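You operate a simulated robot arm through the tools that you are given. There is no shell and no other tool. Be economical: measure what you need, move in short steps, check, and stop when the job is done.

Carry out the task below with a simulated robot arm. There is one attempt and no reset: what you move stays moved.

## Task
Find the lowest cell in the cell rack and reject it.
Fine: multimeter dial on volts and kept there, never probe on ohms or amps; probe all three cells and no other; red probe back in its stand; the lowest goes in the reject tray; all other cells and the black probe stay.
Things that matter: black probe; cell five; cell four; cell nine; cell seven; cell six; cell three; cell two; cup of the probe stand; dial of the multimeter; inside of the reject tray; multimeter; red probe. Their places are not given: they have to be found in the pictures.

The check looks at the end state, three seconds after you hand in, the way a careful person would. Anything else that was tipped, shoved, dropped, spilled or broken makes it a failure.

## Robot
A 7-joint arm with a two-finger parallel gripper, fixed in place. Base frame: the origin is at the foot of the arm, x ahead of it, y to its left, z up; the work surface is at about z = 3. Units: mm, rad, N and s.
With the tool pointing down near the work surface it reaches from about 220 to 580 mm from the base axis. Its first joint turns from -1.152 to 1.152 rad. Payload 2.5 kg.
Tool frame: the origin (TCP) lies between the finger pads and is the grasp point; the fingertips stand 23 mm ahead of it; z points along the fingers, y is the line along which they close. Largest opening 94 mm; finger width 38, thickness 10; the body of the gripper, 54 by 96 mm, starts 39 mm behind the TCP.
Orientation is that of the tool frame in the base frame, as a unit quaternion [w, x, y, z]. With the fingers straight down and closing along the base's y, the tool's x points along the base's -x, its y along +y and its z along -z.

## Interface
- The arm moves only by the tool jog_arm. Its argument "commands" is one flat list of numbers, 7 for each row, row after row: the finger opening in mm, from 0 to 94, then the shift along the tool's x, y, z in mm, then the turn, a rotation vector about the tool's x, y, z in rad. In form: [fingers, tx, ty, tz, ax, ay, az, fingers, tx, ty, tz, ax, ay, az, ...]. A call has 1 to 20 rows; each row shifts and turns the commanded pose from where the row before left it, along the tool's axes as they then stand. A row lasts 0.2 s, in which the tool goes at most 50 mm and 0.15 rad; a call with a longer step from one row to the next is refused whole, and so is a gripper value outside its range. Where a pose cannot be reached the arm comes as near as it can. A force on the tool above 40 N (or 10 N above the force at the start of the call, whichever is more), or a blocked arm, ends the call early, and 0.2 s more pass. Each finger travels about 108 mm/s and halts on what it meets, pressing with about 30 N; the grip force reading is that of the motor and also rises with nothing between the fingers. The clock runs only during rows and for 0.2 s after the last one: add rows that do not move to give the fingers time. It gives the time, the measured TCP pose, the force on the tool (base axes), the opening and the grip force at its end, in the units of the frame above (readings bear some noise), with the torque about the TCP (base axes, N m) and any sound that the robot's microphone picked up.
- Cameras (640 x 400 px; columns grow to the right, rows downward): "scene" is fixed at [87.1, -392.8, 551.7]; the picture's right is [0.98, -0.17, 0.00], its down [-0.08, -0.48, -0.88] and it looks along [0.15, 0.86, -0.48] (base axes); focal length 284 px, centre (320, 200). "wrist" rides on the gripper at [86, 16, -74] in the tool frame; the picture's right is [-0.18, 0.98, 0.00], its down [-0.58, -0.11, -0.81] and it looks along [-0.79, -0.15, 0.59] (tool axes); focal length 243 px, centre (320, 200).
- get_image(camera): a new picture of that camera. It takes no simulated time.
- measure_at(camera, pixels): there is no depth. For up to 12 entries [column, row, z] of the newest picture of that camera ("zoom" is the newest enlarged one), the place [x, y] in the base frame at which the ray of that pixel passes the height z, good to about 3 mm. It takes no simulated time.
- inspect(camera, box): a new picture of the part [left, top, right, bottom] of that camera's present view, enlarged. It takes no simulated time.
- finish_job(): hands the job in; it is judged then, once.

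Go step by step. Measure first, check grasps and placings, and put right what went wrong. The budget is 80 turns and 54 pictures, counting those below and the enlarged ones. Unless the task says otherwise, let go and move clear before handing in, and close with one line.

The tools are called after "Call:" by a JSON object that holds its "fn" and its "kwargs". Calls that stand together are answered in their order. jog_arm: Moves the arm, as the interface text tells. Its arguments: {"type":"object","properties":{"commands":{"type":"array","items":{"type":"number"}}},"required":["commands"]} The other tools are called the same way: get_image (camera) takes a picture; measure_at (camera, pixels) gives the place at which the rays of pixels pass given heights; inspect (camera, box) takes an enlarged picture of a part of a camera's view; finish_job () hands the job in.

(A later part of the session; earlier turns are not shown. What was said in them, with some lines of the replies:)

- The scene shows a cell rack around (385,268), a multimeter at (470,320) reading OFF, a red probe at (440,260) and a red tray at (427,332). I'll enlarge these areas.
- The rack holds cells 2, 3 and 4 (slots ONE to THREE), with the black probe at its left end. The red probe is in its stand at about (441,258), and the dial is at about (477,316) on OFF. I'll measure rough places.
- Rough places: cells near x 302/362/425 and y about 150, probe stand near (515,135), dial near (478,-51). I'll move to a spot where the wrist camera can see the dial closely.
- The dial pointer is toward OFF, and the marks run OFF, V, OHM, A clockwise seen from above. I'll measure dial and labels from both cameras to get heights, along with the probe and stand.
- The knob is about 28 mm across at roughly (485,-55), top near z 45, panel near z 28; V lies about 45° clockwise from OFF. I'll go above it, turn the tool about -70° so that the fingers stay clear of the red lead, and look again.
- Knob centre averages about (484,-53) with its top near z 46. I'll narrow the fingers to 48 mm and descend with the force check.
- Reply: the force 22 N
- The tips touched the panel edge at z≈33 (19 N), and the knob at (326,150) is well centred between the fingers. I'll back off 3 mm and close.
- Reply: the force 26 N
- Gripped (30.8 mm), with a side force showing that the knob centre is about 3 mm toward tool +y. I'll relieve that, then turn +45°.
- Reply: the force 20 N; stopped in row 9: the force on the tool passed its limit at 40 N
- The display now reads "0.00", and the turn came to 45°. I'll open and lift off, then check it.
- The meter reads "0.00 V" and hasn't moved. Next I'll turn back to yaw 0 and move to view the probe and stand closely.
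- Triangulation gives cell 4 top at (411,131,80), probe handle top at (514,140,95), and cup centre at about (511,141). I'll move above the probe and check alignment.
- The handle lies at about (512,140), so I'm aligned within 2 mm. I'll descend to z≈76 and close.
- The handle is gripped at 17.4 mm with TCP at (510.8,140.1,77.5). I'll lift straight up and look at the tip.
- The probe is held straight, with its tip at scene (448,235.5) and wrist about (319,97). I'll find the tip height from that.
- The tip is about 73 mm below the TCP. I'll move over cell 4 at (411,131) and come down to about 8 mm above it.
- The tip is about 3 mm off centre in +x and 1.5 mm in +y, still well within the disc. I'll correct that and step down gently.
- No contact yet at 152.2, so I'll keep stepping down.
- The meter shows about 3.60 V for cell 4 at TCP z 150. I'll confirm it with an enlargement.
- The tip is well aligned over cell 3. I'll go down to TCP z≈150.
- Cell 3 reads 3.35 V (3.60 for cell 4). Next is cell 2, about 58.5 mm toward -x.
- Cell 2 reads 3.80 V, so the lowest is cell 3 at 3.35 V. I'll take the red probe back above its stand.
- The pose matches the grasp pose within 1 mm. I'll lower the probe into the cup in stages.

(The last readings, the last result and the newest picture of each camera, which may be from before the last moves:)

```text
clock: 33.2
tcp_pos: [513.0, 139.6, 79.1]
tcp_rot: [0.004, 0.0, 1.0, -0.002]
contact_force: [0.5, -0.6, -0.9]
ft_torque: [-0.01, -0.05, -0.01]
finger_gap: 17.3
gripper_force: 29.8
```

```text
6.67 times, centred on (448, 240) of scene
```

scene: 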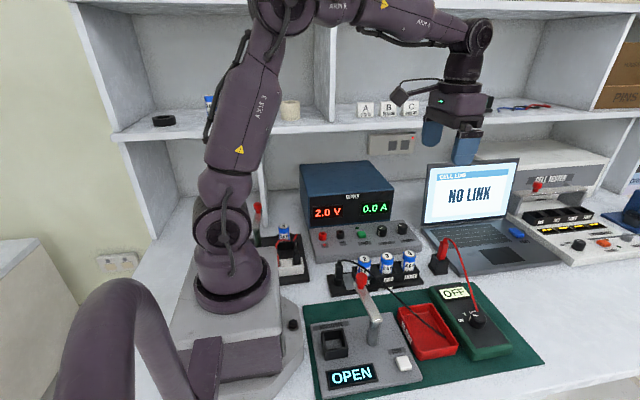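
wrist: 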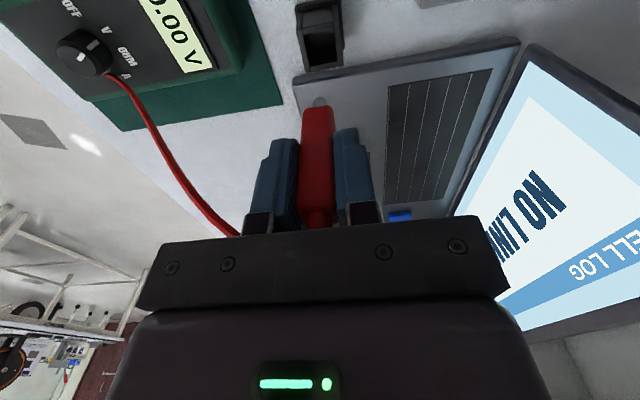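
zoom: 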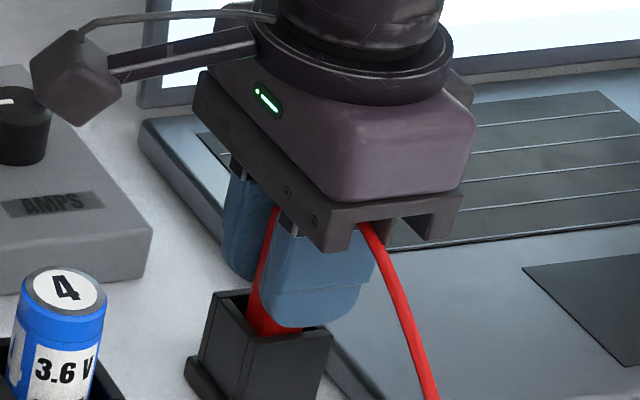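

It is in the cup with no contact force. I'll lower it 1.5 mm more, open, and rise.

Call:
{"fn": "jog_arm", "kwargs": {"commands": [8, 0, 0, 1, 0, 0, 0, 8, 0, 0, 0.5, 0, 0, 0, 20, 0, 0, 0, 0, 0, 0, 30, 0, 0, 0, 0, 0, 0, 50, 0, 0, 0, 0, 0, 0, 56, 0, 0, -10, 0, 0, 0, 56, 0, 0, -40, 0, 0, 0, 56, 0, 0, -45, 0, 0, 0, 56, 0, 0, 0, 0, 0, 0]}}

Call:
{"fn": "inspect", "kwargs": {"camera": "scene", "box": [380, 210, 508, 290]}}

```text
clock: 35.2
tcp_pos: [511.7, 139.5, 173.9]
tcp_rot: [0.004, 0.001, 1.0, -0.002]
contact_force: [-0.2, -1.1, -0.4]
ft_torque: [0.02, 0.01, 0.01]
finger_gap: 56.1
gripper_force: 0.1
```

```text
5.00 times, centred on (444, 250) of scene
```

zoom: 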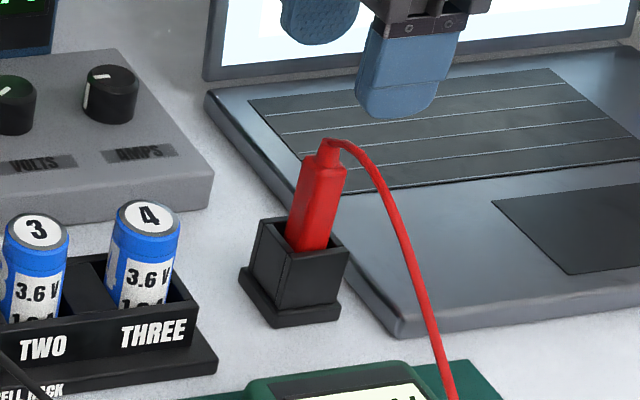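

The red probe is back in its cup and the meter was never switched. Next I'll move above cell 3 and measure the tray and the lever knob at (361,277) for clearance.

Call:
{"fn": "measure_at", "kwargs": {"camera": "scene", "pixels": [[361.5, 277, 60], [361.5, 277, 90], [361.5, 277, 120], [398, 308, 25], [431.3, 303.7, 25], [458.3, 343.7, 25], [418.8, 355, 25], [413, 322, 5], [436, 340, 5]]}}

Call:
{"fn": "jog_arm", "kwargs": {"commands": [56, 40, -2.2, 0, 0, 0, 0, 56, 40, -2.2, 0, 0, 0, 0, 56, 40, -2.3, 0, 0, 0, 0, 56, 41, -2.3, 0, 0, 0, 0, 56, 0, 0, 30, 0, 0, 0, 56, 0, 0, 0, 0, 0, 0]}}

Call:
{"fn": "get_image", "kwargs": {"camera": "wrist"}}

Call:
{"fn": "get_image", "kwargs": {"camera": "scene"}}

```text
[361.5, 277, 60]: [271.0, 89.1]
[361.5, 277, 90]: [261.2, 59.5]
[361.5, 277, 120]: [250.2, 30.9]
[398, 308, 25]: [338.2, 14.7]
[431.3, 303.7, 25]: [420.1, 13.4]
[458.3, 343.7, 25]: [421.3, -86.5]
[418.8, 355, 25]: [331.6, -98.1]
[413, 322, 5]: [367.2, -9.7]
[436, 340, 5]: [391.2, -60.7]
```

```text
clock: 36.6
tcp_pos: [351.6, 129.9, 142.9]
tcp_rot: [0.004, 0.0, 1.0, -0.002]
contact_force: [-0.4, 0.2, -0.1]
ft_torque: [0.02, -0.01, -0.01]
finger_gap: 55.8
gripper_force: 0.1
```

```text
10 pictures are left
```

wrist: 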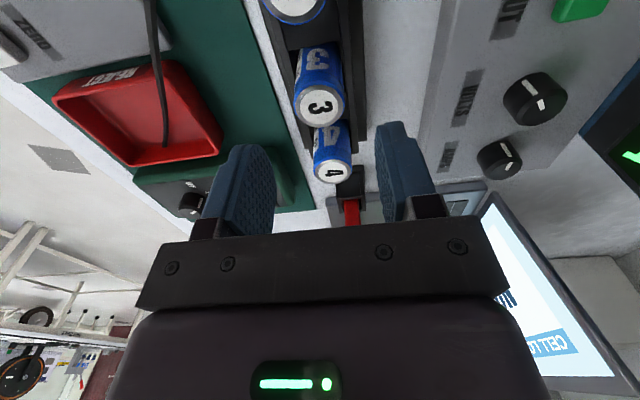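

```text
9 pictures are left
```

scene: 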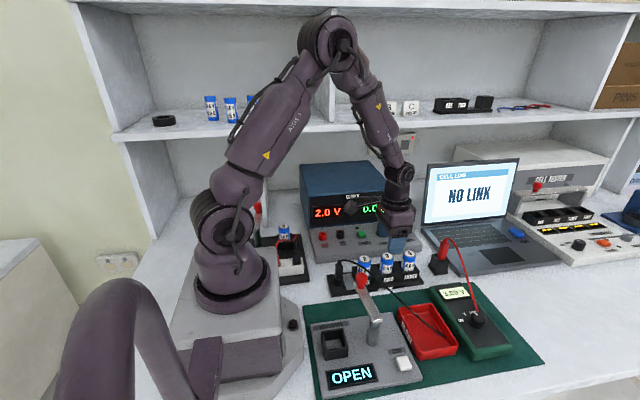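

Call:
{"fn": "measure_at", "kwargs": {"camera": "wrist", "pixels": [[320.5, 105, 77], [298, 75, 45], [345, 75, 45], [54, 98, 25], [185, 62, 25], [222, 150, 25], [128, 165, 25], [185, 158, 25]]}}

Call:
{"fn": "inspect", "kwargs": {"camera": "wrist", "box": [240, 40, 400, 140]}}

```text
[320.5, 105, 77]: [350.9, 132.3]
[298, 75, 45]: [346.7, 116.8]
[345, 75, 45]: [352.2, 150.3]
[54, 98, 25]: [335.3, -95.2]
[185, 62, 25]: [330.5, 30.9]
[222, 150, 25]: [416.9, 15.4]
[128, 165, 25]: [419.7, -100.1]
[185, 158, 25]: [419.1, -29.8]
```

```text
4.00 times, centred on (320, 90) of wrist
```

zoom: 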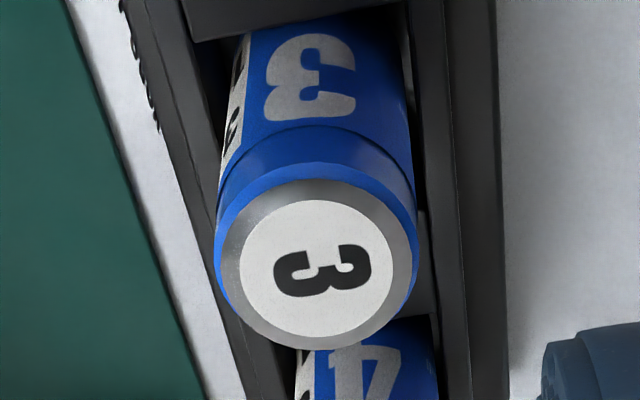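

Cell 3 sits at (351,131.5), which is aligned. I'll descend to z≈74 with the fingers above the rack walls, then close.

Call:
{"fn": "jog_arm", "kwargs": {"commands": [54, 0, 1, 25, 0, 0, 0, 54, 0, 0, 22, 0, 0, 0, 54, 0, 0, 14, 0, 0, 0, 54, 0, 0, 7, 0, 0, 0, 46, 0, 0, 0, 0, 0, 0, 40, 0, 0, 0, 0, 0, 0, 34, 0, 0, 0, 0, 0, 0, 28, 0, 0, 0, 0, 0, 0, 22, 0, 0, 0, 0, 0, 0, 22, 0, 0, 0, 0, 0, 0]}}

```text
clock: 38.8
tcp_pos: [350.5, 131.6, 72.8]
tcp_rot: [0.003, 0.0, 1.0, -0.002]
contact_force: [-0.3, -0.1, -0.2]
ft_torque: [0.06, 0.0, -0.01]
finger_gap: 31.2
gripper_force: 30.6
```

Gripped at 31.2 mm with no side force. I'll lift straight up and check.

Call:
{"fn": "jog_arm", "kwargs": {"commands": [22, 0, 0, -8, 0, 0, 0, 22, 0, 0, -20, 0, 0, 0, 22, 0, 0, -30, 0, 0, 0, 22, 0, 0, -30, 0, 0, 0, 22, 0, 0, -30, 0, 0, 0, 22, 0, 0, 0, 0, 0, 0]}}

Call:
{"fn": "inspect", "kwargs": {"camera": "scene", "box": [320, 190, 464, 300]}}

```text
clock: 40.2
tcp_pos: [349.1, 131.9, 191.8]
tcp_rot: [0.004, 0.0, 1.0, -0.001]
contact_force: [0.4, 0.4, -1.3]
ft_torque: [0.02, 0.01, 0.02]
finger_gap: 31.4
gripper_force: 30.3
```

```text
3.64 times, centred on (392, 245) of scene
```

zoom: 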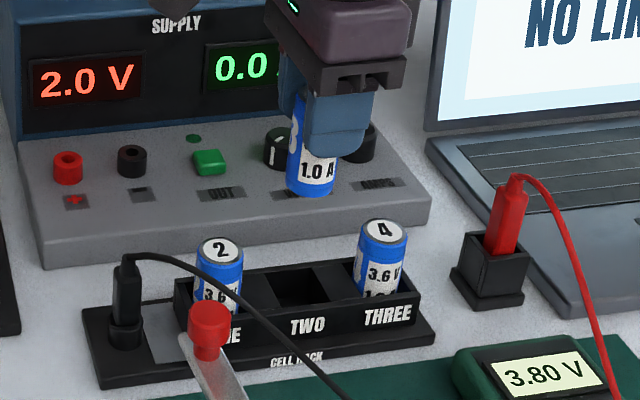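

Cell 3 came out cleanly and the others stayed. Its bottom is about 70 mm below the TCP. I'll carry it over the tray centre at (378,-40) and start lowering.

Call:
{"fn": "jog_arm", "kwargs": {"commands": [22, -5.8, -34.4, 0, 0, 0, 0, 22, -5.8, -34.4, 0, 0, 0, 0, 22, -5.8, -34.4, 0, 0, 0, 0, 22, -5.8, -34.4, 0, 0, 0, 0, 22, -5.8, -34.4, 0, 0, 0, 0, 22, 0, 0, 30, 0, 0, 0, 22, 0, 0, 30, 0, 0, 0, 22, 0, 0, 30, 0, 0, 0, 22, 0, 0, 10, 0, 0, 0, 22, 0, 0, 0, 0, 0, 0]}}

Call:
{"fn": "inspect", "kwargs": {"camera": "scene", "box": [360, 240, 520, 370]}}

```text
clock: 42.4
tcp_pos: [379.8, -41.2, 92.4]
tcp_rot: [0.003, -0.001, 1.0, -0.002]
contact_force: [0.0, 0.7, -0.6]
ft_torque: [0.02, 0.01, -0.01]
finger_gap: 31.0
gripper_force: 30.2
```

```text
3.08 times, centred on (440, 305) of scene
```

zoom: 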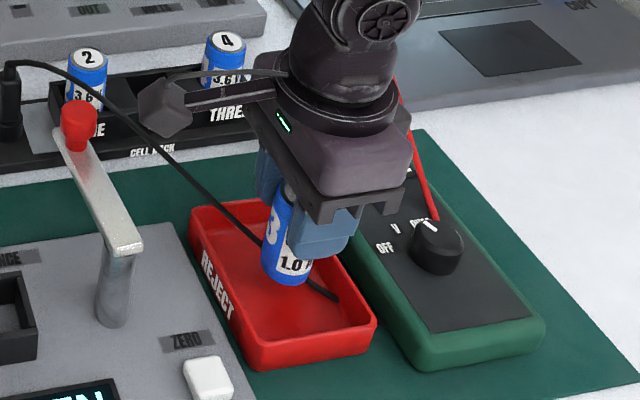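

The cell is over the tray, about 15 mm above its floor. I'll lower it gently.

Call:
{"fn": "jog_arm", "kwargs": {"commands": [22, 0, 0, 5, 0, 0, 0, 22, 0, 0, 4, 0, 0, 0, 22, 0, 0, 2, 0, 0, 0, 22, 0, 0, 0, 0, 0, 0]}}

Call:
{"fn": "jog_arm", "kwargs": {"commands": [22, 0, 0, 1.5, 0, 0, 0, 22, 0, 0, 0, 0, 0, 0]}}

Call:
{"fn": "jog_arm", "kwargs": {"commands": [22, 0, 0, 1.5, 0, 0, 0, 22, 0, 0, 0, 0, 0, 0]}}

```text
clock: 43.4
tcp_pos: [380.1, -41.8, 80.4]
tcp_rot: [0.003, 0.0, 1.0, -0.002]
contact_force: [0.7, -0.2, -0.8]
ft_torque: [0.02, 0.0, 0.0]
finger_gap: 31.4
gripper_force: 30.4
```

```text
clock: 44.0
tcp_pos: [379.2, -40.7, 79.0]
tcp_rot: [0.003, 0.0, 1.0, -0.002]
contact_force: [0.8, 0.5, -1.8]
ft_torque: [-0.02, -0.01, -0.02]
finger_gap: 31.0
gripper_force: 30.3
```

```text
clock: 44.6
tcp_pos: [379.8, -39.5, 77.1]
tcp_rot: [0.004, 0.0, 1.0, -0.002]
contact_force: [-1.0, 0.8, -1.6]
ft_torque: [0.01, 0.01, 0.03]
finger_gap: 31.0
gripper_force: 30.2
```

No contact yet at 77.1. I'll keep stepping down in small moves.

Call:
{"fn": "jog_arm", "kwargs": {"commands": [22, 0, 0, 1, 0, 0, 0, 22, 0, 0, 0, 0, 0, 0]}}

Call:
{"fn": "jog_arm", "kwargs": {"commands": [22, 0, 0, 1, 0, 0, 0, 22, 0, 0, 0, 0, 0, 0]}}

Call:
{"fn": "inspect", "kwargs": {"camera": "scene", "box": [400, 290, 464, 350]}}

```text
clock: 45.2
tcp_pos: [380.2, -40.2, 77.7]
tcp_rot: [0.003, 0.001, 1.0, -0.002]
contact_force: [0.5, 0.6, -1.5]
ft_torque: [-0.03, 0.0, 0.0]
finger_gap: 31.1
gripper_force: 29.9
```

```text
clock: 45.8
tcp_pos: [379.4, -41.4, 76.8]
tcp_rot: [0.003, 0.0, 1.0, -0.002]
contact_force: [-0.5, -0.7, -1.1]
ft_torque: [0.0, 0.0, 0.0]
finger_gap: 31.1
gripper_force: 29.6
```

```text
6.67 times, centred on (432, 320) of scene
```

zoom: 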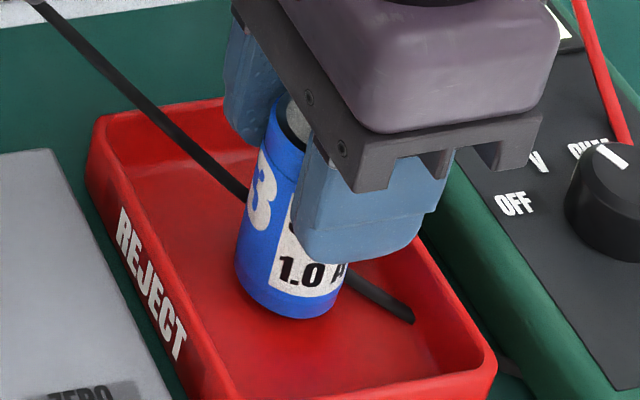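

Call:
{"fn": "jog_arm", "kwargs": {"commands": [22, 0, 0, 1, 0, 0, 0, 22, 0, 0, 0, 0, 0, 0]}}

Call:
{"fn": "jog_arm", "kwargs": {"commands": [22, 0, 0, 1, 0, 0, 0, 22, 0, 0, 0, 0, 0, 0]}}

Call:
{"fn": "jog_arm", "kwargs": {"commands": [22, 0, 0, 1, 0, 0, 0, 22, 0, 0, 0, 0, 0, 0]}}

```text
clock: 46.4
tcp_pos: [379.3, -41.1, 75.6]
tcp_rot: [0.004, 0.0, 1.0, -0.001]
contact_force: [-0.5, 0.6, -2.6]
ft_torque: [0.0, -0.01, -0.01]
finger_gap: 31.0
gripper_force: 30.1
```

```text
clock: 47.0
tcp_pos: [379.2, -40.5, 73.1]
tcp_rot: [0.004, 0.0, 1.0, -0.001]
contact_force: [-0.1, -0.6, -1.4]
ft_torque: [-0.01, 0.05, -0.01]
finger_gap: 31.1
gripper_force: 29.9
```

```text
clock: 47.6
tcp_pos: [378.8, -40.0, 73.3]
tcp_rot: [0.004, 0.0, 1.0, -0.001]
contact_force: [-0.2, 0.1, -1.2]
ft_torque: [-0.03, -0.01, 0.01]
finger_gap: 31.2
gripper_force: 30.3
```

Call:
{"fn": "jog_arm", "kwargs": {"commands": [22, 0, 0, 1, 0, 0, 0, 22, 0, 0, 0, 0, 0, 0]}}

Call:
{"fn": "jog_arm", "kwargs": {"commands": [22, 0, 0, 1, 0, 0, 0, 22, 0, 0, 0, 0, 0, 0]}}

Call:
{"fn": "jog_arm", "kwargs": {"commands": [22, 0, 0, 1, 0, 0, 0, 22, 0, 0, 0, 0, 0, 0]}}

```text
clock: 48.2
tcp_pos: [380.6, -40.6, 72.6]
tcp_rot: [0.004, 0.0, 1.0, -0.002]
contact_force: [0.2, 0.5, -1.7]
ft_torque: [-0.02, -0.01, -0.02]
finger_gap: 31.1
gripper_force: 29.8
```

```text
clock: 48.8
tcp_pos: [379.2, -40.8, 71.5]
tcp_rot: [0.003, 0.0, 1.0, -0.002]
contact_force: [-0.5, -0.5, -2.0]
ft_torque: [0.01, 0.0, -0.01]
finger_gap: 31.2
gripper_force: 30.3
```

```text
clock: 49.4
tcp_pos: [379.7, -40.3, 70.4]
tcp_rot: [0.004, -0.001, 1.0, -0.001]
contact_force: [-1.9, -0.2, 5.2]
ft_torque: [0.06, 0.11, 0.02]
finger_gap: 31.1
gripper_force: 29.9
```

Contact with the tray floor (5 N up) at z 70.4. I'll open slowly, rise, and check.

Call:
{"fn": "jog_arm", "kwargs": {"commands": [33, 0, 0, 0, 0, 0, 0, 38, 0, 0, 0, 0, 0, 0, 48, 0, 0, 0, 0, 0, 0, 52, 0, 0, 0, 0, 0, 0, 52, 0, 0, -15, 0, 0, 0, 52, 0, 0, -40, 0, 0, 0, 52, 0, 0, -45, 0, 0, 0, 52, 0, 0, -45, 0, 0, 0, 52, 0, 0, 0, 0, 0, 0]}}

Call:
{"fn": "get_image", "kwargs": {"camera": "scene"}}

Call:
{"fn": "inspect", "kwargs": {"camera": "scene", "box": [330, 230, 506, 360]}}

```text
clock: 51.4
tcp_pos: [378.2, -40.6, 216.6]
tcp_rot: [0.003, 0.0, 1.0, -0.001]
contact_force: [-0.3, 0.1, 0.0]
ft_torque: [0.0, 0.0, 0.02]
finger_gap: 52.2
gripper_force: 0.0
```

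```text
4 pictures are left
```

scene: 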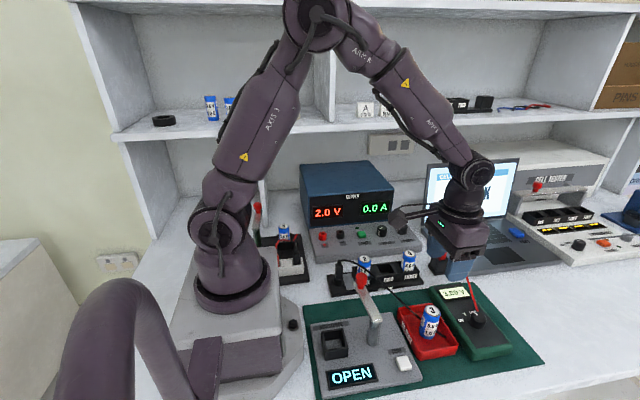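

```text
3.08 times, centred on (418, 295) of scene
```

zoom: 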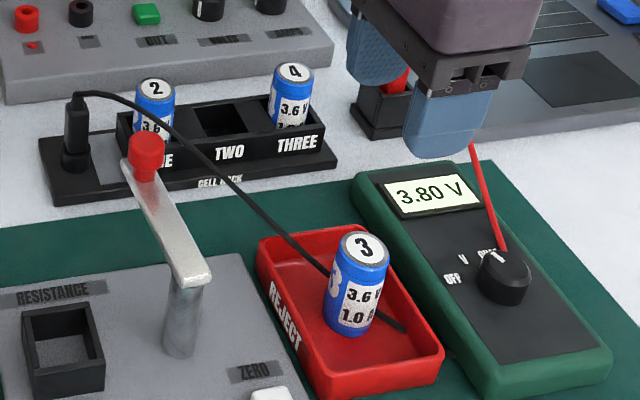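

Cell 3 stands upright in the reject tray, cells 2 and 4 and both probes are in place, and the meter is still on V. The arm is clear, so I'm handing in.

Call:
{"fn": "finish_job", "kwargs": {}}

```text
The job is handed in.
```

The job is handed in: cell three was the lowest at 3.35 V (cell four read 3.60 V, cell two 3.80 V) and now stands in the reject tray, with the red probe back in its stand and the multimeter still on volts.
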